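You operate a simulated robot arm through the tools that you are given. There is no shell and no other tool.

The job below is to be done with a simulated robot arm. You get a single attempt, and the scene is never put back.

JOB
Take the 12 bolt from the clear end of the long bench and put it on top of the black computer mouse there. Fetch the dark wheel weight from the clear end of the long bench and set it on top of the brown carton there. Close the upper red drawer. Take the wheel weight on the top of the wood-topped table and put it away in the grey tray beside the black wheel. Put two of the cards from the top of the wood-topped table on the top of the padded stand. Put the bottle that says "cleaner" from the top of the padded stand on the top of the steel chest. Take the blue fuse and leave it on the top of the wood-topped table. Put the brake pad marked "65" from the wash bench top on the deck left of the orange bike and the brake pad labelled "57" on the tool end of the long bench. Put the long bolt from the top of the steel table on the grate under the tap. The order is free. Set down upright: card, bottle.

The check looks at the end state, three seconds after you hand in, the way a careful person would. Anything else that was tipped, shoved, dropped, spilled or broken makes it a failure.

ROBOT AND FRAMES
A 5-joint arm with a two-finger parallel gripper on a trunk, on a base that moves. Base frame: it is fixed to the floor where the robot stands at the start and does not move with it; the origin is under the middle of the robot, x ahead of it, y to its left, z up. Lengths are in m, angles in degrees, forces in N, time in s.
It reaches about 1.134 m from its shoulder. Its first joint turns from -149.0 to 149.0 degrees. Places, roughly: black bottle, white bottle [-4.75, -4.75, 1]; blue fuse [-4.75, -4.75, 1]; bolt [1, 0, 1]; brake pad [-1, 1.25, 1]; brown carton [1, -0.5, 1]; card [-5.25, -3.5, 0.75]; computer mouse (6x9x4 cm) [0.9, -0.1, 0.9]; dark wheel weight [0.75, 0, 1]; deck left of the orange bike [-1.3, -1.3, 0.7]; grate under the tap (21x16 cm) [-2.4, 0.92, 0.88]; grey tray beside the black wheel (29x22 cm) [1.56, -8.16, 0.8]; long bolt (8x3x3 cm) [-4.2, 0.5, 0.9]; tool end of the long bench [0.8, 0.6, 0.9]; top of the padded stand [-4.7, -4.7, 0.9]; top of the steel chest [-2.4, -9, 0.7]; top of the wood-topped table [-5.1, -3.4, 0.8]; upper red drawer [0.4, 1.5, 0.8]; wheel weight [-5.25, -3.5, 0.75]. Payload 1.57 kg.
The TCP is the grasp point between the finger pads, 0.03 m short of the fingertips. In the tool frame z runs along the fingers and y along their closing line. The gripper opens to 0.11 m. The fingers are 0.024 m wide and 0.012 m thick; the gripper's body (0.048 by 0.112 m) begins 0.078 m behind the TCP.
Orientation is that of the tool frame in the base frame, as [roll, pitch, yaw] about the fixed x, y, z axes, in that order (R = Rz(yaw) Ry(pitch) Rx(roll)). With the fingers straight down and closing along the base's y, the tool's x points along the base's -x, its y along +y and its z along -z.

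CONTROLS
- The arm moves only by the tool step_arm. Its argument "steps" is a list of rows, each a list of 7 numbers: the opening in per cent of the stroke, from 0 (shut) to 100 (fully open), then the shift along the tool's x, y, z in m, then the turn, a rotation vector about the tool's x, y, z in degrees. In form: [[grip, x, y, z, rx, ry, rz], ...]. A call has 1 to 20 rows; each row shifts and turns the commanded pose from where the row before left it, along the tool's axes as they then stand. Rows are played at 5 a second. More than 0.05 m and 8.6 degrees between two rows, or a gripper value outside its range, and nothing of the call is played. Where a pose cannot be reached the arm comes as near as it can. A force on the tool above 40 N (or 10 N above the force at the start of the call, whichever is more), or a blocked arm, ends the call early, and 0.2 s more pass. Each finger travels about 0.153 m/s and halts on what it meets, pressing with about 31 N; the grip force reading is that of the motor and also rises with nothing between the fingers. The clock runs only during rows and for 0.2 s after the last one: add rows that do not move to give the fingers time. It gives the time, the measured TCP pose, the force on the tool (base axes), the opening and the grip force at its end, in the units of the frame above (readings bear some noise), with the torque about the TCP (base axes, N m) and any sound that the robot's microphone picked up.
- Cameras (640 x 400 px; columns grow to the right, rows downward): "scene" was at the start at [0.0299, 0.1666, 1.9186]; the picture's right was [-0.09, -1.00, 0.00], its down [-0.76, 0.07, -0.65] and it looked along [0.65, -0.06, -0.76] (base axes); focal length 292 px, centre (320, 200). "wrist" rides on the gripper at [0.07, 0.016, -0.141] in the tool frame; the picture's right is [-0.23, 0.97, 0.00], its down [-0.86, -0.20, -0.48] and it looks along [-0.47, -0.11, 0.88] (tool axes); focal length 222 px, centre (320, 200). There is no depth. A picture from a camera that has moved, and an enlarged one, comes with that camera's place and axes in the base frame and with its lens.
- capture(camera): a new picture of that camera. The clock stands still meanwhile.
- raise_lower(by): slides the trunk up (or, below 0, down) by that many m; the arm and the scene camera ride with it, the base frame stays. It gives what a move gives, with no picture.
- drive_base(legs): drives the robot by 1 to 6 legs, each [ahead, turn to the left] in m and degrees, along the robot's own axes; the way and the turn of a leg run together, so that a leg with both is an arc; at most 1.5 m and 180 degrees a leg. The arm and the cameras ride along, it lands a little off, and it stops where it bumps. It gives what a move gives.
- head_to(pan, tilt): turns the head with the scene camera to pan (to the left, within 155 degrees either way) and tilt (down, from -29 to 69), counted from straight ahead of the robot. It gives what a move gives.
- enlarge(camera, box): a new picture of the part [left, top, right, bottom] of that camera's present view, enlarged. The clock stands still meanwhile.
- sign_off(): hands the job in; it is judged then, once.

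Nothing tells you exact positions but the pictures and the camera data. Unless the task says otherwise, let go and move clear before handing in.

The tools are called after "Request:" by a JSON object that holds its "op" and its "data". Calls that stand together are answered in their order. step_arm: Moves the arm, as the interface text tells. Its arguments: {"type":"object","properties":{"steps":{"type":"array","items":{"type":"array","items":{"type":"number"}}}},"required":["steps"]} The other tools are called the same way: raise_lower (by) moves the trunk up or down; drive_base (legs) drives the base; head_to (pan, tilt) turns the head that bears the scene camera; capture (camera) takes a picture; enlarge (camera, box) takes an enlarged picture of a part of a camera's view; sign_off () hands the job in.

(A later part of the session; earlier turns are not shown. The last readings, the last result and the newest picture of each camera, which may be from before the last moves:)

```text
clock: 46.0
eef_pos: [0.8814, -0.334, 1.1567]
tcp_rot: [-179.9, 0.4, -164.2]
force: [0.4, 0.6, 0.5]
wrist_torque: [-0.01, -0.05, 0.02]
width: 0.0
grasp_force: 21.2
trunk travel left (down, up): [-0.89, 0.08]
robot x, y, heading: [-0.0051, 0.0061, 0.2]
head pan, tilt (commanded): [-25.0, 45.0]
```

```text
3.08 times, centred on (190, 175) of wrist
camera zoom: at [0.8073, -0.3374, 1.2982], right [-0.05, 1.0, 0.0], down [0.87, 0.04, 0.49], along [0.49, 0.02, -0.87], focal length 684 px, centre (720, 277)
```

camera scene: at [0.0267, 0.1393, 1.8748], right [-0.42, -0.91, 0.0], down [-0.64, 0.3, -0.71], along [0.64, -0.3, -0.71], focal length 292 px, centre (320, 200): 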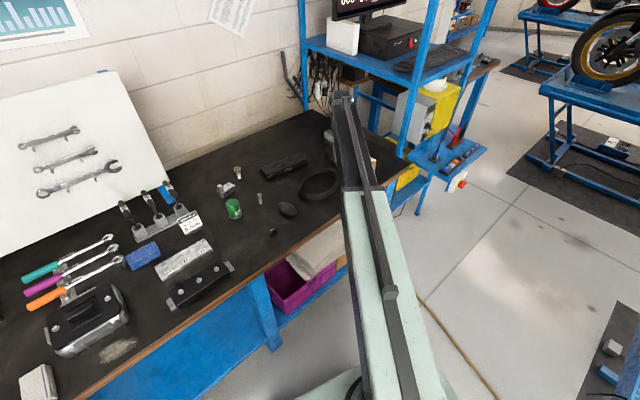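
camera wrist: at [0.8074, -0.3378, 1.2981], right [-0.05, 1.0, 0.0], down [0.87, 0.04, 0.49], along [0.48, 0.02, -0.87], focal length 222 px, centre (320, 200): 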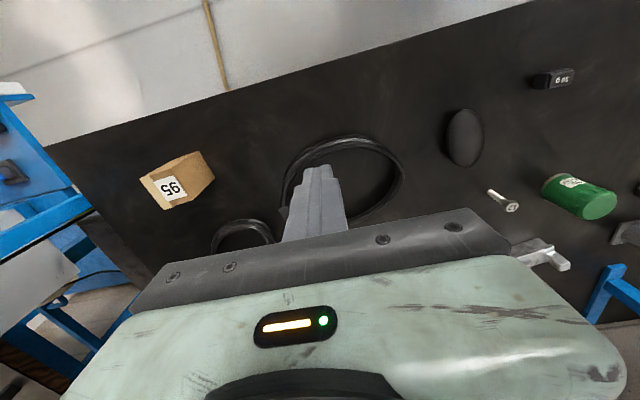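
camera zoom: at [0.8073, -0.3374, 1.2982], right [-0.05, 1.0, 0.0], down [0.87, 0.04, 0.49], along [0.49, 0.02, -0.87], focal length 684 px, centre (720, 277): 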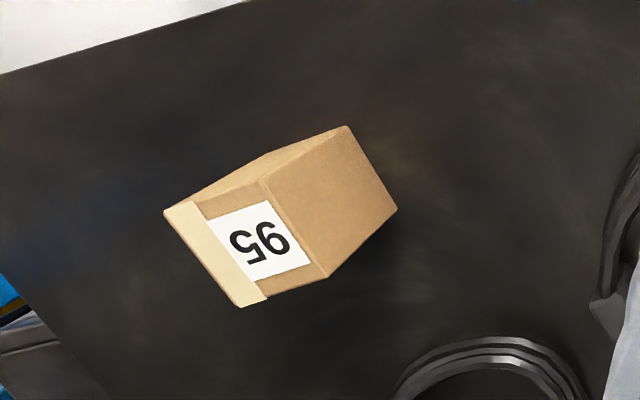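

The weight is still upright at (0.793, 0.00), and I now have the carton top at (0.964, -0.555), height 1.003. Before regrasping I'll test how the wrist tilts (for turning the bolt head-down later), up in free air.

Request:
{"op": "step_arm", "data": {"steps": [[100, 0.02, 0.04, 0, 0, 0, 0], [100, 0.02, 0.04, 0, 0, 0, 0], [100, 0.02, 0.04, 0, 0, 0, 0], [100, 0.02, 0.04, 0, 0, 0, 0], [100, 0.02, 0.04, 0, 0, 0, 0], [100, 0.02, 0, 0, 0, 0, 8], [100, 0.02, 0, 0, 0, 0, 8], [100, 0, 0, 0, 0, 0, 0]]}}

Request:
{"op": "step_arm", "data": {"steps": [[100, 0, 0, 0, 0, -8, 0], [100, 0, 0, 0, 0, -8, 0], [100, 0, 0, 0, 0, 0, 0]]}}

```text
clock: 47.8
eef_pos: [0.6901, -0.1786, 1.1561]
tcp_rot: [-179.9, 0.5, 179.7]
force: [-0.9, 0.0, -0.5]
wrist_torque: [0.03, 0.02, -0.02]
width: 0.1102
grasp_force: 0.0
trunk travel left (down, up): [-0.89, 0.08]
robot x, y, heading: [-0.0002, 0.0052, 0.2]
head pan, tilt (commanded): [-25.0, 45.0]
```

```text
clock: 48.6
eef_pos: [0.6914, -0.1768, 1.1663]
tcp_rot: [-180.0, 16.4, 179.8]
force: [0.4, -0.4, 0.3]
wrist_torque: [0.06, -0.01, 0.0]
width: 0.11
grasp_force: 0.0
out of reach, approached as far as the arm can: row 1, 2
trunk travel left (down, up): [-0.89, 0.08]
robot x, y, heading: [-0.0049, 0.0022, -0.0]
head pan, tilt (commanded): [-25.0, 45.0]
```

The wrist pitches fine: xy and orientation are held while z follows an arc of 0.263 m radius. I'll go back to vertical and test how far the arm can retract.

Request:
{"op": "step_arm", "data": {"steps": [[100, 0, 0, 0, 0, 8, 0], [100, 0, 0, 0, 0, 8, 0], [100, 0.04, 0.01, 0, 0, 0, 0], [100, 0.04, 0.01, 0, 0, 0, 0], [100, 0.04, 0.01, 0, 0, 0, 0], [100, 0.04, 0.01, 0, 0, 0, 0], [100, 0.04, 0.01, 0, 0, 0, 0], [100, 0.04, 0.01, 0, 0, 0, 0], [100, 0, 0, 0, 0, 0, 0]]}}

```text
clock: 50.6
eef_pos: [0.5531, -0.1414, 1.1577]
tcp_rot: [-180.0, 0.2, 179.7]
force: [0.2, -0.1, -0.2]
wrist_torque: [0.02, -0.01, 0.02]
width: 0.11
grasp_force: 0.0
out of reach, approached as far as the arm can: row 1, 6, 7, 8
trunk travel left (down, up): [-0.89, 0.08]
robot x, y, heading: [-0.0004, 0.0042, 0.4]
head pan, tilt (commanded): [-25.0, 45.0]
```

The tool-down radius range is about 0.51–0.88 m from the shoulder. I'll regrasp the weight across its short, ridged sides: moving above it and turning the gripper so it closes across the bench.

Request:
{"op": "step_arm", "data": {"steps": [[60, -0.04, 0.024, 0, 0, 0, 0], [60, -0.04, 0.024, 0, 0, 0, 0], [60, -0.04, 0.024, 0, 0, 0, 0], [60, -0.04, 0.024, 0, 0, 0, 8.15], [60, -0.04, 0.024, 0, 0, 0, 0], [60, 0, 0, 0, 0, 0, 0]]}}

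Request:
{"op": "step_arm", "data": {"steps": [[60, 0, 0, 0, 0, 0, 8.15], [60, 0, 0, 0, 0, 0, 8.15], [60, 0, 0, 0, 0, 0, 8.15], [60, 0, 0, 0, 0, 0, 8.15], [60, 0, 0, 0, 0, 0, 8.15], [60, 0, 0, 0, 0, 0, 8.15], [60, 0, 0, 0, 0, 0, 8.15], [60, 0, 0, 0, 0, 0, 8.0], [60, 0, 0, 0, 0, 0, 0]]}}

```text
clock: 52.0
eef_pos: [0.7566, -0.0282, 1.1569]
tcp_rot: [179.9, 0.5, 171.5]
force: [-0.7, 0.0, 0.6]
wrist_torque: [0.0, -0.04, 0.04]
width: 0.0661
grasp_force: 0.1
trunk travel left (down, up): [-0.89, 0.08]
robot x, y, heading: [-0.0019, 0.0029, 0.2]
head pan, tilt (commanded): [-25.0, 45.0]
```

```text
clock: 54.0
eef_pos: [0.7561, -0.0287, 1.1565]
tcp_rot: [179.6, 0.1, 106.6]
force: [-0.1, 0.4, -0.8]
wrist_torque: [-0.02, 0.0, 0.05]
width: 0.0661
grasp_force: 0.1
trunk travel left (down, up): [-0.89, 0.08]
robot x, y, heading: [0.0009, 0.0055, -0.0]
head pan, tilt (commanded): [-25.0, 45.0]
```

Request:
{"op": "step_arm", "data": {"steps": [[60, 0.0182, 0.0441, 0, 0, 0, 0], [60, 0, 0, 0, 0, 0, 0]]}}

Request:
{"op": "raise_lower", "data": {"by": -0.1}}

Request:
{"op": "enlarge", "data": {"camera": "wrist", "box": [200, 100, 440, 250]}}

```text
clock: 54.6
eef_pos: [0.7926, 0.0041, 1.1579]
tcp_rot: [179.6, 0.1, 106.6]
force: [0.0, 0.8, 0.0]
wrist_torque: [-0.05, 0.01, 0.01]
width: 0.066
grasp_force: 0.0
out of reach, approached as far as the arm can: row 1
trunk travel left (down, up): [-0.89, 0.08]
robot x, y, heading: [-0.0007, 0.0046, 0.0]
head pan, tilt (commanded): [-25.0, 45.0]
```

```text
clock: 56.0
eef_pos: [0.7926, 0.0036, 1.0566]
tcp_rot: [179.5, 0.2, 106.6]
force: [-0.4, 0.1, -0.3]
wrist_torque: [-0.03, 0.0, 0.0]
width: 0.0659
grasp_force: 0.1
trunk travel left (down, up): [-0.79, 0.18]
robot x, y, heading: [-0.0019, 0.0007, 0.0]
head pan, tilt (commanded): [-25.0, 45.0]
```

```text
2.67 times, centred on (320, 175) of wrist
camera zoom: at [0.7865, 0.0746, 1.1989], right [1.0, 0.06, 0.01], down [0.05, -0.88, 0.48], along [0.03, -0.48, -0.88], focal length 592 px, centre (320, 267)
```

zoom: 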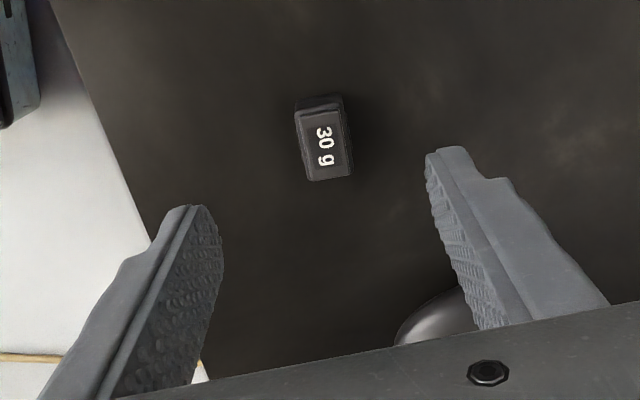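

The weight is at (0.794, -0.002), nearly centred. I'll trim the position, lower to just above the bench, and close.

Request:
{"op": "step_arm", "data": {"steps": [[60, -0.0055, 0.0005, 0, 0, 0, 0], [60, 0, 0, 0, 0, 0, 0]]}}

Request:
{"op": "raise_lower", "data": {"by": -0.103}}

Request:
{"op": "step_arm", "data": {"steps": [[30, 0, 0, 0, 0, 0, 0], [15, 0, 0, 0, 0, 0, 0], [5, 0, 0, 0, 0, 0, 0], [0, 0, 0, 0, 0, 0, 0], [0, 0, 0, 0, 0, 0, 0], [0, 0, 0, 0, 0, 0, 0]]}}

Request:
{"op": "enlarge", "data": {"camera": "wrist", "box": [200, 100, 440, 250]}}

```text
clock: 56.6
eef_pos: [0.7944, -0.0018, 1.0575]
tcp_rot: [179.6, 0.2, 106.6]
force: [-0.4, -0.5, 0.1]
wrist_torque: [-0.02, 0.06, 0.01]
width: 0.0658
grasp_force: 0.0
trunk travel left (down, up): [-0.79, 0.18]
robot x, y, heading: [-0.0022, 0.002, 0.4]
head pan, tilt (commanded): [-25.0, 45.0]
```

```text
clock: 57.9
eef_pos: [0.7937, -0.0011, 0.9537]
tcp_rot: [179.7, 0.1, 106.6]
force: [0.1, -0.4, -0.6]
wrist_torque: [0.0, -0.03, 0.01]
width: 0.066
grasp_force: 0.0
trunk travel left (down, up): [-0.687, 0.283]
robot x, y, heading: [-0.0029, 0.0053, -0.2]
head pan, tilt (commanded): [-25.0, 45.0]
```

```text
clock: 59.3
eef_pos: [0.7942, -0.0016, 0.954]
tcp_rot: [179.6, 0.0, 106.6]
force: [-0.6, -0.5, -0.1]
wrist_torque: [0.0, -0.01, 0.01]
width: 0.0216
grasp_force: 31.1
trunk travel left (down, up): [-0.687, 0.283]
robot x, y, heading: [0.0001, 0.0031, 0.0]
head pan, tilt (commanded): [-25.0, 45.0]
```

```text
2.67 times, centred on (320, 175) of wrist
camera zoom: at [0.7887, 0.07, 1.0958], right [1.0, 0.06, 0.01], down [0.05, -0.88, 0.48], along [0.03, -0.48, -0.88], focal length 592 px, centre (320, 267)
```

zoom: 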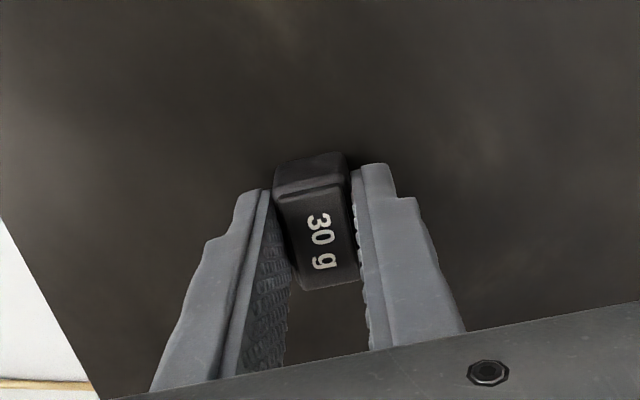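

Now gripping across 2.16 cm. I'll lift only a little first and check that it holds.

Request:
{"op": "raise_lower", "data": {"by": 0.01}}

Request:
{"op": "raise_lower", "data": {"by": 0.03}}

Request:
{"op": "enlarge", "data": {"camera": "wrist", "box": [200, 100, 440, 250]}}

```text
clock: 59.9
eef_pos: [0.7937, -0.0018, 0.963]
tcp_rot: [179.7, 0.0, 106.5]
force: [-0.4, -0.6, -0.2]
wrist_torque: [0.01, 0.01, -0.03]
width: 0.0219
grasp_force: 31.2
trunk travel left (down, up): [-0.697, 0.273]
robot x, y, heading: [0.002, 0.0061, -0.0]
head pan, tilt (commanded): [-25.0, 45.0]
```

```text
clock: 60.6
eef_pos: [0.7944, -0.001, 0.9947]
tcp_rot: [179.7, 0.1, 106.7]
force: [-0.7, 0.7, 0.2]
wrist_torque: [0.0, -0.02, 0.0]
width: 0.0215
grasp_force: 30.7
trunk travel left (down, up): [-0.727, 0.243]
robot x, y, heading: [0.0016, 0.0042, 0.4]
head pan, tilt (commanded): [-25.0, 45.0]
```

```text
2.67 times, centred on (320, 175) of wrist
camera zoom: at [0.7888, 0.07, 1.1358], right [1.0, 0.06, 0.01], down [0.05, -0.88, 0.48], along [0.03, -0.48, -0.88], focal length 592 px, centre (320, 267)
```

zoom: 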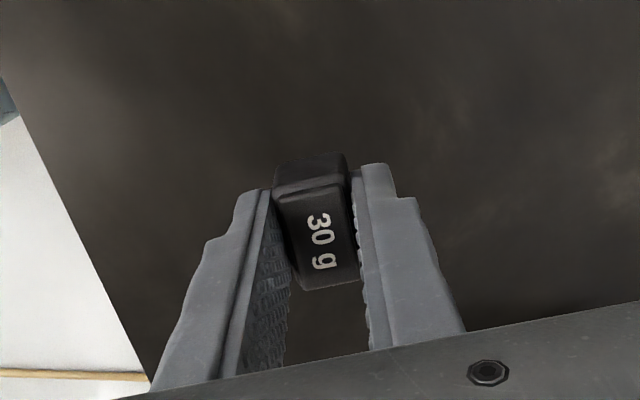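

It holds firmly this time. I'll raise it, swing the arm right and retract a little, then drive the base 0.25 m forward so the carton comes within reach.

Request:
{"op": "raise_lower", "data": {"by": 0.16}}

Request:
{"op": "step_arm", "data": {"steps": [[0, -0.0356, -0.0204, 0, 0, 0, 0], [0, -0.0356, -0.0204, 0, 0, 0, 0], [0, -0.0356, -0.0204, 0, 0, 0, 0], [0, -0.0356, -0.0204, 0, 0, 0, 0], [0, -0.0356, -0.0204, 0, 0, 0, 0], [0, -0.0356, -0.0204, 0, 0, 0, 0], [0, -0.0356, -0.0204, 0, 0, 0, 0], [0, -0.0356, -0.0204, 0, 0, 0, 0], [0, -0.0356, -0.0204, 0, 0, 0, 0], [0, -0.0356, -0.0204, 0, 0, 0, 0], [0, 0, 0, 0, 0, 0, 0]]}}

Request:
{"op": "drive_base", "data": {"legs": [[0.25, 0]]}}

Request:
{"op": "capture", "data": {"camera": "wrist"}}

Request:
{"op": "head_to", "data": {"pan": -30, "tilt": 50}}

Request:
{"op": "capture", "data": {"camera": "scene"}}

```text
clock: 62.5
eef_pos: [0.7949, -0.0006, 1.154]
tcp_rot: [179.7, 0.1, 106.6]
force: [-0.1, -0.1, -0.1]
wrist_torque: [0.0, -0.02, 0.0]
width: 0.0217
grasp_force: 30.8
trunk travel left (down, up): [-0.887, 0.083]
robot x, y, heading: [0.0002, 0.0034, -0.1]
head pan, tilt (commanded): [-25.0, 45.0]
```

```text
clock: 64.9
eef_pos: [0.7024, -0.4018, 1.1541]
tcp_rot: [179.6, 0.2, 106.5]
force: [0.1, -0.1, 0.6]
wrist_torque: [0.0, 0.0, 0.01]
width: 0.0217
grasp_force: 30.7
trunk travel left (down, up): [-0.887, 0.083]
robot x, y, heading: [-0.0036, 0.0044, 0.0]
head pan, tilt (commanded): [-25.0, 45.0]
```

```text
clock: 66.7
eef_pos: [0.9547, -0.4002, 1.1543]
tcp_rot: [179.7, 0.0, 106.8]
force: [0.1, 0.5, -0.1]
wrist_torque: [-0.03, 0.02, 0.02]
width: 0.0217
grasp_force: 30.6
trunk travel left (down, up): [-0.887, 0.083]
robot x, y, heading: [0.2557, 0.0067, 0.1]
head pan, tilt (commanded): [-25.0, 45.0]
```

```text
taken
camera wrist: at [0.9494, -0.3288, 1.2954], right [1.0, 0.06, 0.01], down [0.05, -0.88, 0.48], along [0.03, -0.48, -0.88], focal length 222 px, centre (320, 200)
```

wrist: 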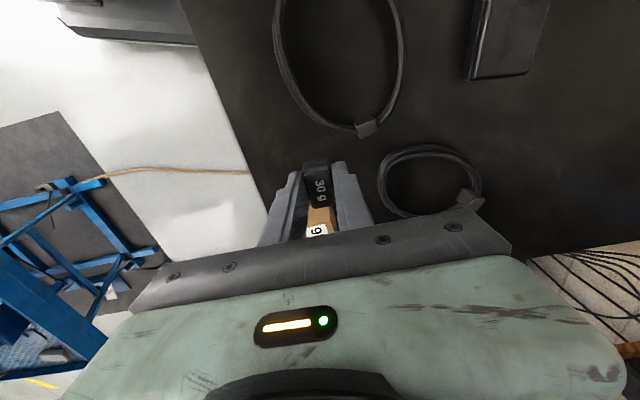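

```text
clock: 67.4
eef_pos: [0.9542, -0.4002, 1.1533]
tcp_rot: [179.7, 0.1, 106.7]
force: [0.1, -0.3, -0.7]
wrist_torque: [0.01, -0.01, 0.01]
width: 0.0217
grasp_force: 30.8
trunk travel left (down, up): [-0.887, 0.083]
robot x, y, heading: [0.2532, 0.0032, 0.2]
head pan, tilt (commanded): [-30.0, 50.0]
```

```text
taken
camera scene: at [0.2715, 0.1354, 1.865], right [-0.5, -0.87, 0.0], down [-0.66, 0.38, -0.64], along [0.56, -0.32, -0.77], focal length 292 px, centre (320, 200)
```

scene: 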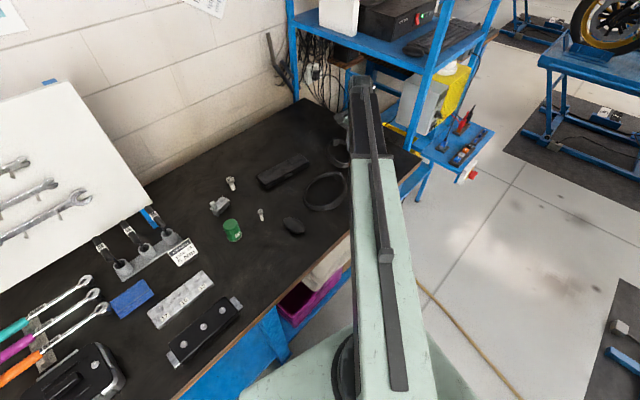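

The carton is now right in front of the gripper's path, with the shelf well clear. I'll move over the carton centre and check alignment before lowering.

Request:
{"op": "step_arm", "data": {"steps": [[0, -0.0378, -0.0087, 0, 0, 0, 0], [0, -0.0378, -0.0087, 0, 0, 0, 0], [0, -0.0378, -0.0087, 0, 0, 0, 0], [0, -0.0378, -0.0087, 0, 0, 0, 0], [0, 0, 0, 0, 0, 0, 0]]}}

Request:
{"op": "enlarge", "data": {"camera": "wrist", "box": [200, 60, 440, 250]}}

Request:
{"op": "enlarge", "data": {"camera": "scene", "box": [300, 80, 480, 220]}}

```text
clock: 68.6
eef_pos: [0.9628, -0.5552, 1.1534]
tcp_rot: [179.6, 0.1, 106.7]
force: [0.1, 1.3, -0.7]
wrist_torque: [-0.02, 0.01, 0.04]
width: 0.0219
grasp_force: 30.7
trunk travel left (down, up): [-0.887, 0.083]
robot x, y, heading: [0.2481, 0.0055, -0.1]
head pan, tilt (commanded): [-30.0, 50.0]
```

```text
2.11 times, centred on (320, 155) of wrist
camera zoom: at [0.9561, -0.4844, 1.2959], right [1.0, 0.06, 0.01], down [0.05, -0.88, 0.48], along [0.04, -0.48, -0.88], focal length 468 px, centre (320, 295)
```

zoom: 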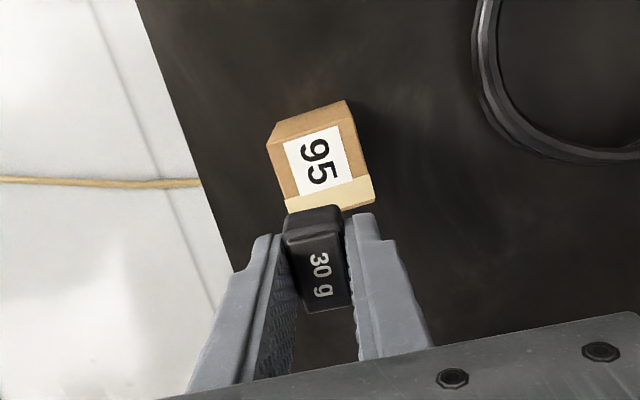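

```text
2.86 times, centred on (390, 150) of scene
camera zoom: at [0.2711, 0.1354, 1.8649], right [-0.5, -0.87, 0.0], down [-0.66, 0.38, -0.64], along [0.56, -0.32, -0.77], focal length 835 px, centre (120, 343)
```

zoom: 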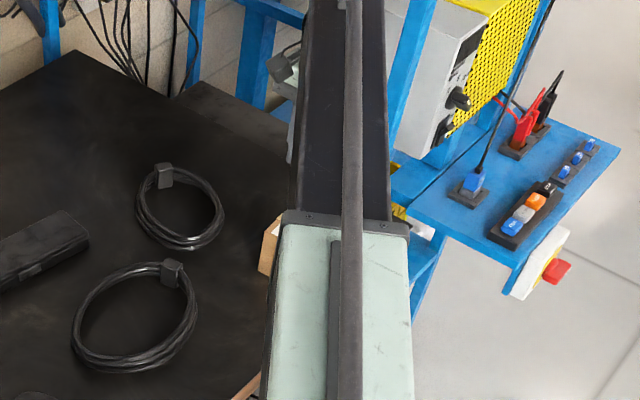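

The carton's top is centred right under the weight. I'll lower in stages until it touches.

Request:
{"op": "raise_lower", "data": {"by": -0.1}}

Request:
{"op": "enlarge", "data": {"camera": "wrist", "box": [200, 60, 440, 250]}}

```text
clock: 69.9
eef_pos: [0.9632, -0.5558, 1.0529]
tcp_rot: [179.6, 0.1, 106.7]
force: [1.0, 0.3, -0.5]
wrist_torque: [0.02, 0.01, 0.0]
width: 0.0217
grasp_force: 30.9
trunk travel left (down, up): [-0.787, 0.183]
robot x, y, heading: [0.2508, 0.008, 0.4]
head pan, tilt (commanded): [-30.0, 50.0]
```

```text
2.11 times, centred on (320, 155) of wrist
camera zoom: at [0.9562, -0.4841, 1.1959], right [1.0, 0.06, 0.01], down [0.05, -0.88, 0.48], along [0.04, -0.48, -0.88], focal length 468 px, centre (320, 295)
```

zoom: 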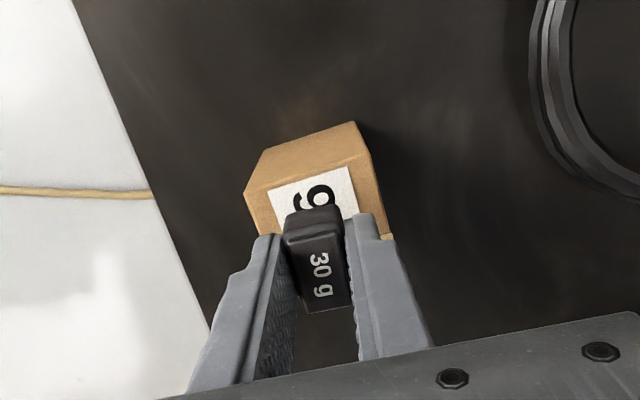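

Request:
{"op": "raise_lower", "data": {"by": -0.012}}

Request:
{"op": "raise_lower", "data": {"by": -0.002}}

Request:
{"op": "enlarge", "data": {"camera": "wrist", "box": [200, 60, 440, 250]}}

```text
clock: 70.5
eef_pos: [0.9613, -0.5554, 1.0406]
tcp_rot: [179.5, 0.1, 106.7]
force: [-0.1, -0.7, -0.9]
wrist_torque: [0.04, 0.0, 0.02]
width: 0.0218
grasp_force: 31.0
trunk travel left (down, up): [-0.775, 0.195]
robot x, y, heading: [0.2509, 0.0044, 0.1]
head pan, tilt (commanded): [-30.0, 50.0]
```

```text
clock: 71.0
eef_pos: [0.9614, -0.555, 1.039]
tcp_rot: [179.6, 0.1, 106.7]
force: [-1.0, -0.1, -0.7]
wrist_torque: [0.02, 0.03, 0.03]
width: 0.0216
grasp_force: 30.9
trunk travel left (down, up): [-0.773, 0.197]
robot x, y, heading: [0.2504, 0.0048, 0.0]
head pan, tilt (commanded): [-30.0, 50.0]
```

```text
2.11 times, centred on (320, 155) of wrist
camera zoom: at [0.9562, -0.4842, 1.1818], right [1.0, 0.06, 0.01], down [0.05, -0.88, 0.48], along [0.04, -0.48, -0.88], focal length 468 px, centre (320, 295)
```

zoom: 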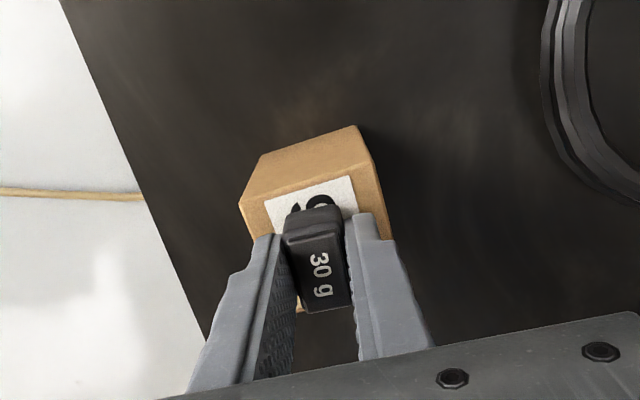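

Request:
{"op": "raise_lower", "data": {"by": -0.002}}

Request:
{"op": "raise_lower", "data": {"by": -0.001}}

Request:
{"op": "raise_lower", "data": {"by": -0.001}}

```text
clock: 71.5
eef_pos: [0.9618, -0.555, 1.0379]
tcp_rot: [179.6, 0.3, 106.6]
force: [2.5, -1.4, 9.7]
wrist_torque: [-0.16, -0.01, 0.04]
width: 0.0217
grasp_force: 31.3
trunk travel left (down, up): [-0.771, 0.199]
robot x, y, heading: [0.2474, 0.0083, 0.1]
head pan, tilt (commanded): [-30.0, 50.0]
```

```text
clock: 72.0
eef_pos: [0.9612, -0.5553, 1.0387]
tcp_rot: [179.6, 0.2, 106.6]
force: [5.4, -3.8, 20.8]
wrist_torque: [-0.22, -0.14, 0.02]
width: 0.0219
grasp_force: 31.9
trunk travel left (down, up): [-0.77, 0.2]
robot x, y, heading: [0.2506, 0.0055, 0.0]
head pan, tilt (commanded): [-30.0, 50.0]
```

```text
clock: 72.5
eef_pos: [0.961, -0.5552, 1.0368]
tcp_rot: [179.6, 0.1, 106.6]
force: [4.2, -2.2, 19.8]
wrist_torque: [-0.11, -0.09, 0.0]
width: 0.022
grasp_force: 31.1
trunk travel left (down, up): [-0.769, 0.201]
robot x, y, heading: [0.2503, 0.0064, 0.2]
head pan, tilt (commanded): [-30.0, 50.0]
```

The weight is resting on the carton. I'll ease the pressure by 1.5 mm, open the fingers gently and then rise.

Request:
{"op": "raise_lower", "data": {"by": 0.0015}}

Request:
{"op": "step_arm", "data": {"steps": [[22, 0, 0, 0, 0, 0, 0], [26, 0, 0, 0, 0, 0, 0], [32, 0, 0, 0, 0, 0, 0], [40, 0, 0, 0, 0, 0, 0], [45, 0, 0, 0, 0, 0, 0]]}}

Request:
{"op": "enlarge", "data": {"camera": "wrist", "box": [200, 60, 440, 250]}}

```text
clock: 73.1
eef_pos: [0.9612, -0.5549, 1.0371]
tcp_rot: [179.6, 0.1, 106.7]
force: [-1.0, 0.9, 1.6]
wrist_torque: [0.06, 0.06, -0.01]
width: 0.0216
grasp_force: 31.1
trunk travel left (down, up): [-0.771, 0.199]
robot x, y, heading: [0.252, 0.0029, 0.3]
head pan, tilt (commanded): [-30.0, 50.0]
```

```text
clock: 74.3
eef_pos: [0.962, -0.5554, 1.0368]
tcp_rot: [179.7, 0.2, 106.6]
force: [-0.5, 1.3, -0.8]
wrist_torque: [0.01, 0.03, -0.02]
width: 0.0496
grasp_force: 0.0
trunk travel left (down, up): [-0.771, 0.199]
robot x, y, heading: [0.2528, 0.0053, -0.0]
head pan, tilt (commanded): [-30.0, 50.0]
```

```text
2.11 times, centred on (320, 155) of wrist
camera zoom: at [0.9562, -0.4841, 1.1793], right [1.0, 0.06, 0.01], down [0.05, -0.88, 0.48], along [0.04, -0.48, -0.88], focal length 468 px, centre (320, 295)
```

zoom: 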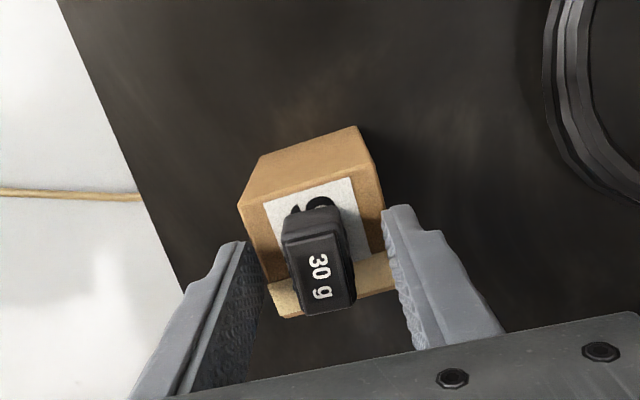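

Request:
{"op": "raise_lower", "data": {"by": 0.12}}

Request:
{"op": "enlarge", "data": {"camera": "wrist", "box": [200, 60, 440, 250]}}

```text
clock: 75.8
eef_pos: [0.9617, -0.556, 1.158]
tcp_rot: [179.6, 0.1, 106.7]
force: [0.1, 0.4, 0.4]
wrist_torque: [-0.03, 0.0, -0.03]
width: 0.0496
grasp_force: 0.1
trunk travel left (down, up): [-0.891, 0.079]
robot x, y, heading: [0.2492, 0.0057, -0.2]
head pan, tilt (commanded): [-30.0, 50.0]
```

```text
2.11 times, centred on (320, 155) of wrist
camera zoom: at [0.9563, -0.4842, 1.2993], right [1.0, 0.06, 0.01], down [0.05, -0.88, 0.48], along [0.04, -0.48, -0.88], focal length 468 px, centre (320, 295)
```

zoom: 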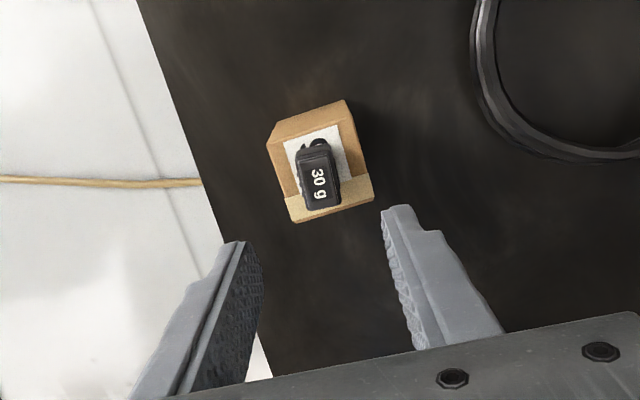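

The weight is settled on the carton. Next is the 12 bolt: I move above it at safe height and look down at its hex head.

Request:
{"op": "step_arm", "data": {"steps": [[45, 0.0436, 0.0146, 0, 0, 0, 0], [45, 0.0436, 0.0146, 0, 0, 0, 0], [45, 0.0436, 0.0146, 0, 0, 0, 0], [45, 0.0436, 0.0146, 0, 0, 0, 0], [45, 0.0436, 0.0146, 0, 0, 0, 0], [45, 0.0436, 0.0146, 0, 0, 0, 0], [45, 0.0436, 0.0146, 0, 0, 0, 0], [45, 0.0436, 0.0146, 0, 0, 0, 0], [45, 0.0436, 0.0146, 0, 0, 0, 0], [45, 0.0436, 0.0146, 0, 0, 0, 0], [45, 0.0436, 0.0146, 0, 0, 0, 0], [45, 0.0436, 0.0146, 0, 0, 0, 0], [45, 0, 0, 0, 0, 0, 0]]}}

Request:
{"op": "capture", "data": {"camera": "wrist"}}

Request:
{"op": "enlarge", "data": {"camera": "wrist", "box": [240, 80, 400, 200]}}

```text
clock: 78.6
eef_pos: [0.9802, -0.0032, 1.1568]
tcp_rot: [179.7, 0.2, 106.6]
force: [-0.6, 0.6, 0.2]
wrist_torque: [0.0, 0.02, -0.05]
width: 0.0496
grasp_force: 0.0
trunk travel left (down, up): [-0.891, 0.079]
robot x, y, heading: [0.25, 0.0072, 0.2]
head pan, tilt (commanded): [-30.0, 50.0]
```

```text
taken
camera wrist: at [0.9745, 0.0679, 1.2994], right [1.0, 0.06, 0.01], down [0.05, -0.88, 0.48], along [0.04, -0.48, -0.88], focal length 222 px, centre (320, 200)
```

wrist: 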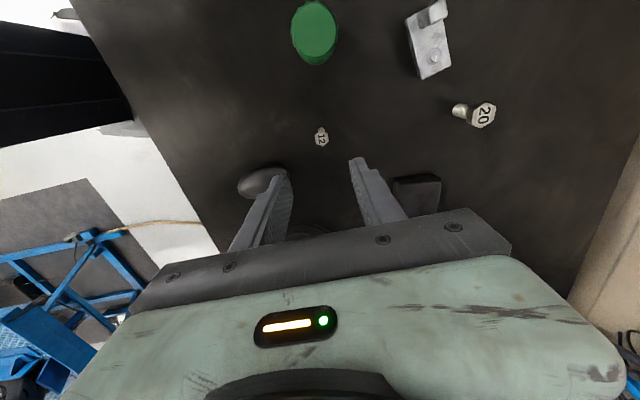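

```text
3.33 times, centred on (320, 140) of wrist
camera zoom: at [0.9745, 0.0679, 1.2994], right [1.0, 0.06, 0.01], down [0.05, -0.88, 0.48], along [0.04, -0.48, -0.88], focal length 740 px, centre (320, 400)
```

zoom: 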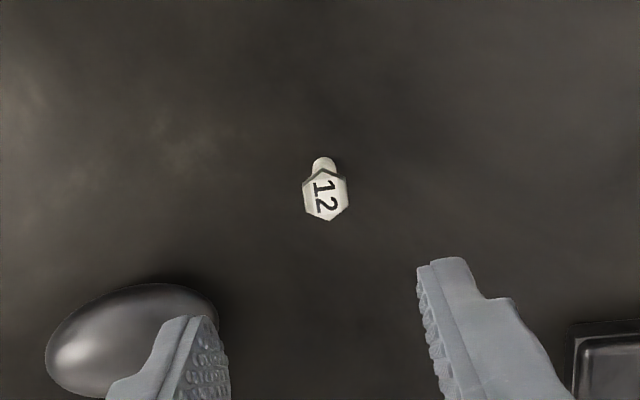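

The bolt head's flats face roughly along x, turned about 8°. I'll align the gripper to the flats, centre on (0.982, -0.005) and lower so the pads meet the head.

Request:
{"op": "step_arm", "data": {"steps": [[45, -0.003, 0.0015, 0, 0, 0, 8.4], [45, 0, 0, 0, 0, 0, 0]]}}

Request:
{"op": "raise_lower", "data": {"by": -0.1}}

Request:
{"op": "enlarge", "data": {"camera": "wrist", "box": [200, 80, 440, 230]}}

```text
clock: 79.2
eef_pos: [0.9826, -0.0068, 1.1571]
tcp_rot: [179.5, 0.0, 98.2]
force: [-0.1, -0.1, -0.5]
wrist_torque: [0.01, 0.0, 0.01]
width: 0.0494
grasp_force: 0.0
trunk travel left (down, up): [-0.891, 0.079]
robot x, y, heading: [0.252, 0.0056, -0.1]
head pan, tilt (commanded): [-30.0, 50.0]
```

```text
clock: 80.5
eef_pos: [0.9828, -0.007, 1.0577]
tcp_rot: [179.6, -0.1, 98.3]
force: [0.0, 0.7, -0.1]
wrist_torque: [-0.02, 0.0, -0.04]
width: 0.0494
grasp_force: 0.1
trunk travel left (down, up): [-0.791, 0.179]
robot x, y, heading: [0.251, 0.0035, 0.2]
head pan, tilt (commanded): [-30.0, 50.0]
```

```text
2.67 times, centred on (320, 155) of wrist
camera zoom: at [0.9869, 0.0643, 1.1995], right [1.0, -0.08, 0.01], down [-0.08, -0.88, 0.48], along [-0.03, -0.48, -0.88], focal length 592 px, centre (320, 320)
```

zoom: 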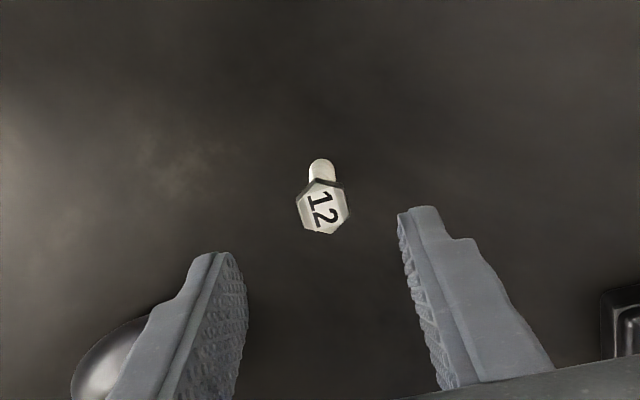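

Request:
{"op": "enlarge", "data": {"camera": "wrist", "box": [290, 125, 350, 175]}}

```text
8.00 times, centred on (320, 150) of wrist
camera zoom: at [0.9869, 0.0643, 1.1995], right [1.0, -0.08, 0.01], down [-0.08, -0.88, 0.48], along [-0.03, -0.48, -0.88], focal length 1777 px, centre (320, 600)
```

zoom: 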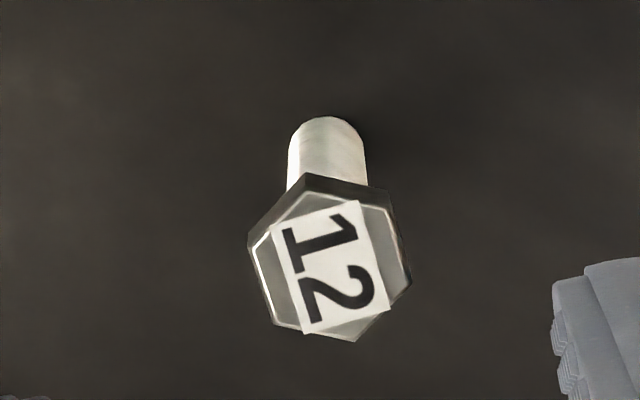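

The flats are squarely aligned with the pads. I'll lower to the head height and close.

Request:
{"op": "raise_lower", "data": {"by": -0.084}}

Request:
{"op": "step_arm", "data": {"steps": [[30, 0, 0, 0, 0, 0, 0], [22, 0, 0, 0, 0, 0, 0], [10, 0, 0, 0, 0, 0, 0], [0, 0, 0, 0, 0, 0, 0], [0, 0, 0, 0, 0, 0, 0], [0, 0, 0, 0, 0, 0, 0]]}}

Request:
{"op": "raise_lower", "data": {"by": 0.01}}

Request:
{"op": "enlarge", "data": {"camera": "wrist", "box": [240, 100, 400, 250]}}

```text
clock: 81.7
eef_pos: [0.9819, -0.0069, 0.9743]
tcp_rot: [179.6, 0.1, 98.2]
force: [-1.0, 0.6, 0.0]
wrist_torque: [-0.01, 0.01, -0.01]
width: 0.0495
grasp_force: 0.0
trunk travel left (down, up): [-0.707, 0.263]
robot x, y, heading: [0.2532, 0.0092, 0.1]
head pan, tilt (commanded): [-30.0, 50.0]
```

```text
clock: 83.1
eef_pos: [0.9817, -0.0073, 0.9731]
tcp_rot: [179.5, 0.0, 98.2]
force: [1.2, -1.1, 0.0]
wrist_torque: [0.0, 0.02, -0.01]
width: 0.0186
grasp_force: 30.6
trunk travel left (down, up): [-0.707, 0.263]
robot x, y, heading: [0.2504, 0.0063, 0.2]
head pan, tilt (commanded): [-30.0, 50.0]
```

```text
clock: 83.7
eef_pos: [0.9824, -0.0064, 0.9832]
tcp_rot: [179.6, -0.1, 98.3]
force: [-0.9, -0.1, -0.3]
wrist_torque: [0.01, 0.0, -0.03]
width: 0.0183
grasp_force: 30.6
trunk travel left (down, up): [-0.717, 0.253]
robot x, y, heading: [0.2519, 0.0057, -0.1]
head pan, tilt (commanded): [-30.0, 50.0]
```

```text
2.67 times, centred on (320, 175) of wrist
camera zoom: at [0.9871, 0.0643, 1.1254], right [1.0, -0.08, 0.01], down [-0.08, -0.88, 0.48], along [-0.04, -0.48, -0.88], focal length 592 px, centre (320, 267)
```

zoom: 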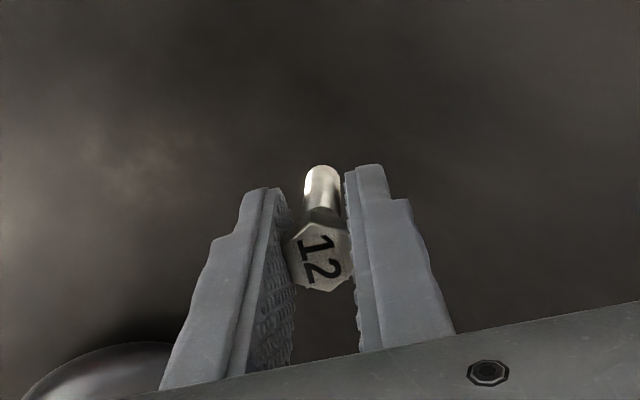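

The bolt is held and lifted. I'll raise it further and move near the mouse to measure the mouse's crown precisely.

Request:
{"op": "raise_lower", "data": {"by": 0.12}}

Request:
{"op": "step_arm", "data": {"steps": [[0, -0.035, -0.03, 0, 0, 0, 0], [0, -0.035, -0.03, 0, 0, 0, 0], [0, 0, -0.03, 0, 0, 0, 0], [0, 0, 0, 0, 0, 0, 0]]}}

Request:
{"op": "capture", "data": {"camera": "wrist"}}

Request:
{"op": "enlarge", "data": {"camera": "wrist", "box": [220, 60, 420, 220]}}

Request:
{"op": "head_to", "data": {"pan": -10, "tilt": 55}}

Request:
{"op": "enlarge", "data": {"camera": "scene", "box": [200, 80, 420, 240]}}

```text
clock: 85.2
eef_pos: [0.984, -0.0071, 1.1034]
tcp_rot: [179.6, 0.0, 98.2]
force: [0.0, -0.1, -0.9]
wrist_torque: [0.03, 0.01, 0.04]
width: 0.0183
grasp_force: 31.2
trunk travel left (down, up): [-0.837, 0.133]
robot x, y, heading: [0.2508, 0.0029, 0.1]
head pan, tilt (commanded): [-30.0, 50.0]
```

```text
clock: 86.2
eef_pos: [0.903, -0.0872, 1.104]
tcp_rot: [179.6, 0.1, 98.3]
force: [0.1, 0.2, -0.4]
wrist_torque: [0.02, -0.01, -0.03]
width: 0.0183
grasp_force: 30.8
trunk travel left (down, up): [-0.837, 0.133]
robot x, y, heading: [0.2507, 0.0088, 0.2]
head pan, tilt (commanded): [-30.0, 50.0]
```

```text
taken
camera wrist: at [0.9072, -0.016, 1.2454], right [1.0, -0.08, 0.01], down [-0.08, -0.87, 0.48], along [-0.03, -0.48, -0.88], focal length 222 px, centre (320, 200)
```

wrist: 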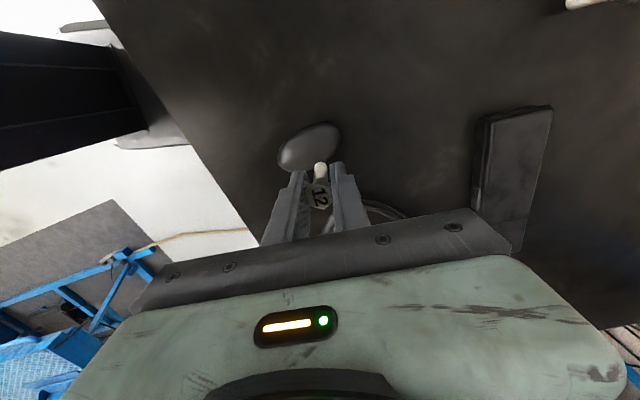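

```text
2.50 times, centred on (320, 140) of wrist
camera zoom: at [0.9072, -0.016, 1.2454], right [1.0, -0.08, 0.01], down [-0.08, -0.87, 0.48], along [-0.03, -0.48, -0.88], focal length 555 px, centre (320, 350)
```

zoom: 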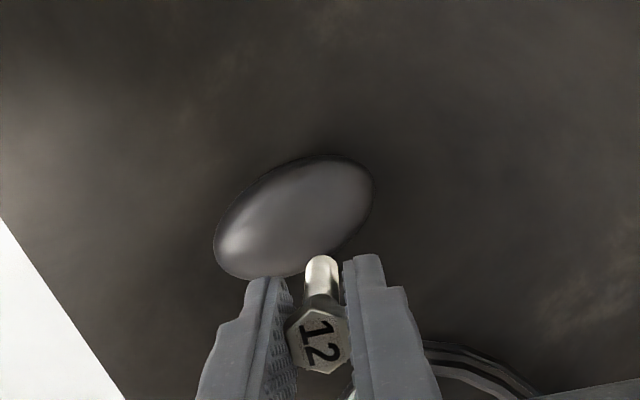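

```text
clock: 87.0
eef_pos: [0.9019, -0.0881, 1.1029]
tcp_rot: [179.6, 0.1, 98.3]
force: [-0.7, -0.1, -0.8]
wrist_torque: [0.0, -0.01, -0.01]
width: 0.0182
grasp_force: 31.2
trunk travel left (down, up): [-0.837, 0.133]
robot x, y, heading: [0.2468, 0.0051, -0.0]
head pan, tilt (commanded): [-10.0, 55.0]
```

```text
2.50 times, centred on (310, 160) of scene
camera zoom: at [0.2755, 0.1614, 1.8079], right [-0.17, -0.99, 0.0], down [-0.81, 0.14, -0.57], along [0.57, -0.1, -0.82], focal length 731 px, centre (345, 300)
```

zoom: 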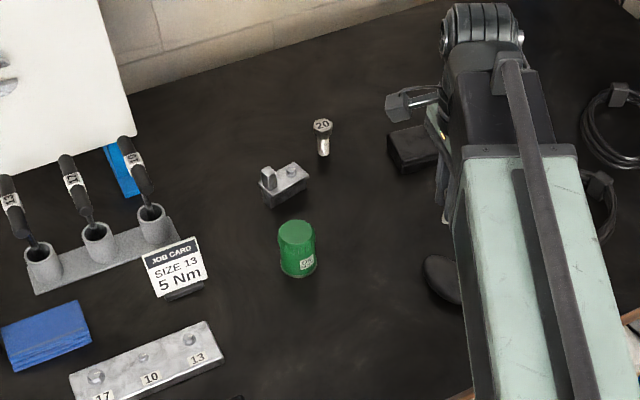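

The mouse crown is near (0.886, -0.097). To pin it down, I'll shift so the wrist camera sits directly above the mouse and look straight down on it.

Request:
{"op": "step_arm", "data": {"steps": [[0, -0.0389, -0.0163, 0, 0, 0, 0], [0, -0.0389, -0.0163, 0, 0, 0, 0], [0, 0, 0, 0, 0, 0, 0]]}}

Request:
{"op": "enlarge", "data": {"camera": "wrist", "box": [240, 20, 400, 140]}}

```text
clock: 87.8
eef_pos: [0.8817, -0.1714, 1.1038]
tcp_rot: [179.6, 0.0, 98.4]
force: [0.0, -0.7, -0.9]
wrist_torque: [0.01, -0.04, 0.01]
width: 0.0183
grasp_force: 30.5
trunk travel left (down, up): [-0.837, 0.133]
robot x, y, heading: [0.2513, 0.0054, 0.3]
head pan, tilt (commanded): [-10.0, 55.0]
```

```text
3.33 times, centred on (320, 80) of wrist
camera zoom: at [0.886, -0.0994, 1.2454], right [1.0, -0.08, 0.01], down [-0.08, -0.88, 0.48], along [-0.03, -0.48, -0.88], focal length 740 px, centre (320, 600)
```

zoom: 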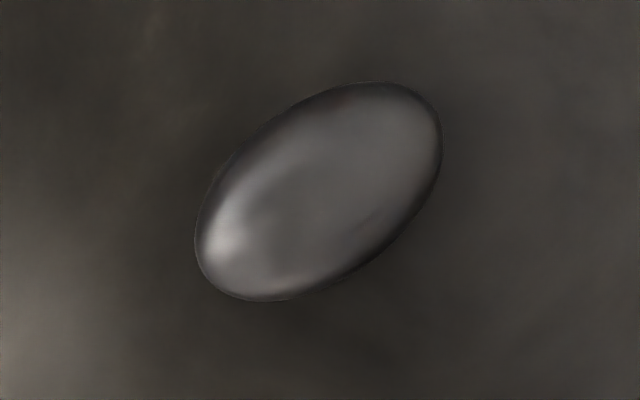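

Looking straight down, the mouse's crown is at (0.887, -0.097). I'll move the bolt over it and lower in stages.

Request:
{"op": "step_arm", "data": {"steps": [[0, 0.0364, 0.008, 0, 0, 0, 0], [0, 0.0364, 0.008, 0, 0, 0, 0], [0, 0, 0, 0, 0, 0, 0]]}}

Request:
{"op": "raise_lower", "data": {"by": -0.075}}

Request:
{"op": "enlarge", "data": {"camera": "wrist", "box": [220, 80, 420, 230]}}

```text
clock: 88.6
eef_pos: [0.8875, -0.0968, 1.1029]
tcp_rot: [179.6, -0.1, 98.2]
force: [0.4, 0.8, -0.8]
wrist_torque: [-0.02, 0.01, -0.03]
width: 0.0183
grasp_force: 31.0
trunk travel left (down, up): [-0.837, 0.133]
robot x, y, heading: [0.2481, 0.0016, 0.1]
head pan, tilt (commanded): [-10.0, 55.0]
```

```text
clock: 89.7
eef_pos: [0.8871, -0.0975, 1.0286]
tcp_rot: [179.7, 0.0, 98.3]
force: [-0.4, 1.3, -0.9]
wrist_torque: [-0.03, 0.03, -0.01]
width: 0.0181
grasp_force: 30.8
trunk travel left (down, up): [-0.762, 0.208]
robot x, y, heading: [0.2491, 0.0053, -0.0]
head pan, tilt (commanded): [-10.0, 55.0]
```

```text
2.67 times, centred on (320, 155) of wrist
camera zoom: at [0.8919, -0.0264, 1.1705], right [1.0, -0.08, 0.01], down [-0.08, -0.88, 0.48], along [-0.03, -0.48, -0.88], focal length 592 px, centre (320, 320)
```

zoom: 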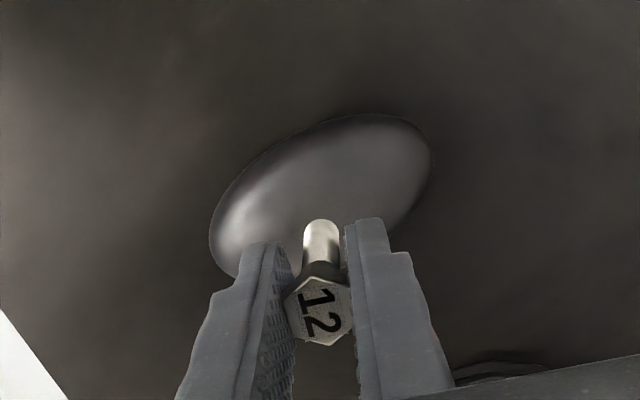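

Bolt and mouse line up. I'll lower in fine steps until contact.

Request:
{"op": "raise_lower", "data": {"by": -0.01}}

Request:
{"op": "raise_lower", "data": {"by": -0.002}}

Request:
{"op": "raise_lower", "data": {"by": -0.002}}

Request:
{"op": "enlarge", "data": {"camera": "wrist", "box": [220, 80, 420, 230]}}

```text
clock: 90.3
eef_pos: [0.8876, -0.0977, 1.0175]
tcp_rot: [179.6, 0.1, 98.3]
force: [0.5, 0.6, -0.5]
wrist_torque: [0.01, 0.0, -0.01]
width: 0.0182
grasp_force: 30.8
trunk travel left (down, up): [-0.752, 0.218]
robot x, y, heading: [0.2481, 0.0039, 0.1]
head pan, tilt (commanded): [-10.0, 55.0]
```

```text
clock: 90.8
eef_pos: [0.8869, -0.0975, 1.0171]
tcp_rot: [179.6, 0.0, 98.3]
force: [0.3, 0.4, -1.4]
wrist_torque: [0.0, -0.01, 0.01]
width: 0.0183
grasp_force: 31.2
trunk travel left (down, up): [-0.75, 0.22]
robot x, y, heading: [0.252, 0.0061, 0.1]
head pan, tilt (commanded): [-10.0, 55.0]
```

```text
clock: 91.3
eef_pos: [0.8879, -0.0974, 1.0146]
tcp_rot: [179.5, 0.0, 98.2]
force: [0.0, -0.6, 0.5]
wrist_torque: [-0.01, -0.03, 0.02]
width: 0.0182
grasp_force: 30.6
trunk travel left (down, up): [-0.748, 0.222]
robot x, y, heading: [0.2506, 0.0063, 0.1]
head pan, tilt (commanded): [-10.0, 55.0]
```

```text
2.67 times, centred on (320, 155) of wrist
camera zoom: at [0.892, -0.0264, 1.1564], right [1.0, -0.08, 0.01], down [-0.08, -0.88, 0.48], along [-0.03, -0.48, -0.88], focal length 592 px, centre (320, 320)
```

zoom: 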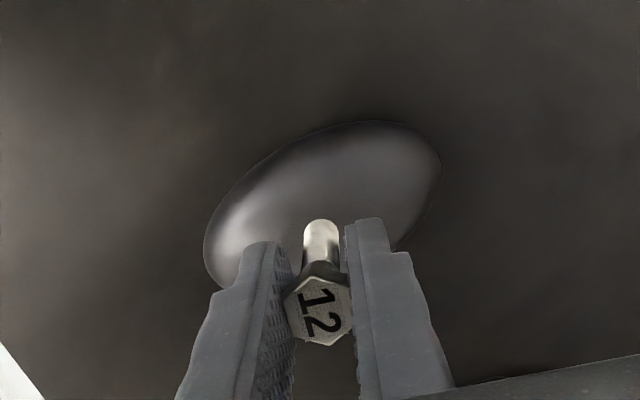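

Request:
{"op": "raise_lower", "data": {"by": -0.001}}

Request:
{"op": "raise_lower", "data": {"by": -0.001}}

Request:
{"op": "raise_lower", "data": {"by": -0.001}}

Request:
{"op": "raise_lower", "data": {"by": -0.001}}

```text
clock: 91.8
eef_pos: [0.8864, -0.0968, 1.0134]
tcp_rot: [179.6, 0.0, 98.3]
force: [-0.6, 0.1, -1.4]
wrist_torque: [0.05, 0.03, 0.0]
width: 0.0184
grasp_force: 31.7
trunk travel left (down, up): [-0.747, 0.223]
robot x, y, heading: [0.2497, 0.0049, 0.3]
head pan, tilt (commanded): [-10.0, 55.0]
```

```text
clock: 92.4
eef_pos: [0.8874, -0.0978, 1.0121]
tcp_rot: [179.6, 0.0, 98.3]
force: [1.1, 0.1, -0.9]
wrist_torque: [0.01, 0.01, -0.02]
width: 0.0183
grasp_force: 31.5
trunk travel left (down, up): [-0.746, 0.224]
robot x, y, heading: [0.252, 0.0035, 0.1]
head pan, tilt (commanded): [-10.0, 55.0]
```

```text
clock: 92.9
eef_pos: [0.8879, -0.0976, 1.0114]
tcp_rot: [179.6, 0.1, 98.3]
force: [0.5, 0.3, -1.5]
wrist_torque: [0.03, 0.03, -0.01]
width: 0.0183
grasp_force: 31.9
trunk travel left (down, up): [-0.745, 0.225]
robot x, y, heading: [0.2544, 0.0048, 0.1]
head pan, tilt (commanded): [-10.0, 55.0]
```

```text
clock: 93.4
eef_pos: [0.8874, -0.0977, 1.0105]
tcp_rot: [179.6, 0.0, 98.3]
force: [-0.4, -0.3, 0.0]
wrist_torque: [-0.02, -0.01, 0.02]
width: 0.018
grasp_force: 31.0
trunk travel left (down, up): [-0.744, 0.226]
robot x, y, heading: [0.2541, 0.0046, 0.2]
head pan, tilt (commanded): [-10.0, 55.0]
```

Request:
{"op": "raise_lower", "data": {"by": -0.001}}

Request:
{"op": "raise_lower", "data": {"by": -0.001}}

Request:
{"op": "raise_lower", "data": {"by": -0.001}}

```text
clock: 93.9
eef_pos: [0.8872, -0.0969, 1.0098]
tcp_rot: [179.6, 0.0, 98.3]
force: [-0.5, 0.2, -1.3]
wrist_torque: [-0.01, 0.04, -0.03]
width: 0.0183
grasp_force: 30.9
trunk travel left (down, up): [-0.743, 0.227]
robot x, y, heading: [0.2529, 0.0059, -0.2]
head pan, tilt (commanded): [-10.0, 55.0]
```

```text
clock: 94.4
eef_pos: [0.8884, -0.0962, 1.0084]
tcp_rot: [179.6, 0.0, 98.3]
force: [0.4, -0.8, -0.8]
wrist_torque: [0.0, -0.02, 0.02]
width: 0.0181
grasp_force: 31.5
trunk travel left (down, up): [-0.742, 0.228]
robot x, y, heading: [0.2503, 0.0049, -0.1]
head pan, tilt (commanded): [-10.0, 55.0]
```

```text
clock: 94.9
eef_pos: [0.8872, -0.0978, 1.0074]
tcp_rot: [179.6, 0.0, 98.2]
force: [-0.2, 0.3, -1.6]
wrist_torque: [0.04, 0.0, -0.02]
width: 0.0182
grasp_force: 30.9
trunk travel left (down, up): [-0.741, 0.229]
robot x, y, heading: [0.2502, 0.0057, 0.3]
head pan, tilt (commanded): [-10.0, 55.0]
```

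Request:
{"op": "raise_lower", "data": {"by": -0.001}}

Request:
{"op": "raise_lower", "data": {"by": -0.001}}

Request:
{"op": "raise_lower", "data": {"by": -0.001}}

Request:
{"op": "enlarge", "data": {"camera": "wrist", "box": [220, 80, 420, 230]}}

```text
clock: 95.4
eef_pos: [0.8859, -0.0979, 1.0057]
tcp_rot: [179.7, -0.1, 98.1]
force: [0.0, -0.4, -0.1]
wrist_torque: [0.01, -0.01, 0.02]
width: 0.0184
grasp_force: 31.0
trunk travel left (down, up): [-0.74, 0.23]
robot x, y, heading: [0.2504, 0.0075, 0.2]
head pan, tilt (commanded): [-10.0, 55.0]
```

```text
clock: 95.9
eef_pos: [0.8875, -0.0977, 1.0056]
tcp_rot: [179.6, 0.1, 98.2]
force: [3.2, -0.6, 14.9]
wrist_torque: [-0.03, -0.17, 0.02]
width: 0.0184
grasp_force: 30.8
trunk travel left (down, up): [-0.739, 0.231]
robot x, y, heading: [0.2533, 0.0016, 0.1]
head pan, tilt (commanded): [-10.0, 55.0]
```

```text
clock: 96.4
eef_pos: [0.8855, -0.0975, 1.0046]
tcp_rot: [179.6, 0.1, 98.3]
force: [1.6, -2.1, 26.9]
wrist_torque: [-0.13, -0.12, -0.03]
width: 0.0185
grasp_force: 31.0
trunk travel left (down, up): [-0.738, 0.232]
robot x, y, heading: [0.2506, 0.0065, -0.0]
head pan, tilt (commanded): [-10.0, 55.0]
```

```text
2.67 times, centred on (320, 155) of wrist
camera zoom: at [0.8903, -0.0263, 1.1477], right [1.0, -0.08, 0.01], down [-0.08, -0.87, 0.48], along [-0.03, -0.48, -0.88], focal length 592 px, centre (320, 320)
```

zoom: 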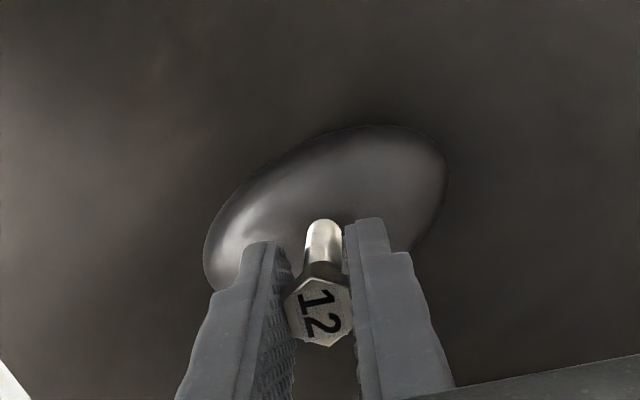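

Contact with the mouse at about 0.952. I'll relieve the pressure almost fully before releasing.

Request:
{"op": "raise_lower", "data": {"by": 0.0015}}

Request:
{"op": "step_arm", "data": {"steps": [[0, 0, 0, 0, 0, 0, 0], [0, 0, 0, 0, 0, 0, 0]]}}

```text
clock: 97.0
eef_pos: [0.8867, -0.0972, 1.0058]
tcp_rot: [179.6, -0.1, 98.2]
force: [-1.3, -0.1, 4.7]
wrist_torque: [-0.03, 0.11, 0.02]
width: 0.0182
grasp_force: 30.9
trunk travel left (down, up): [-0.739, 0.231]
robot x, y, heading: [0.2517, 0.0037, 0.2]
head pan, tilt (commanded): [-10.0, 55.0]
```

```text
clock: 97.5
eef_pos: [0.8859, -0.0977, 1.0064]
tcp_rot: [179.6, 0.0, 98.3]
force: [-0.9, 1.3, 1.1]
wrist_torque: [0.03, 0.03, 0.03]
width: 0.0182
grasp_force: 30.9
trunk travel left (down, up): [-0.739, 0.231]
robot x, y, heading: [0.2526, 0.0036, 0.2]
head pan, tilt (commanded): [-10.0, 55.0]
```

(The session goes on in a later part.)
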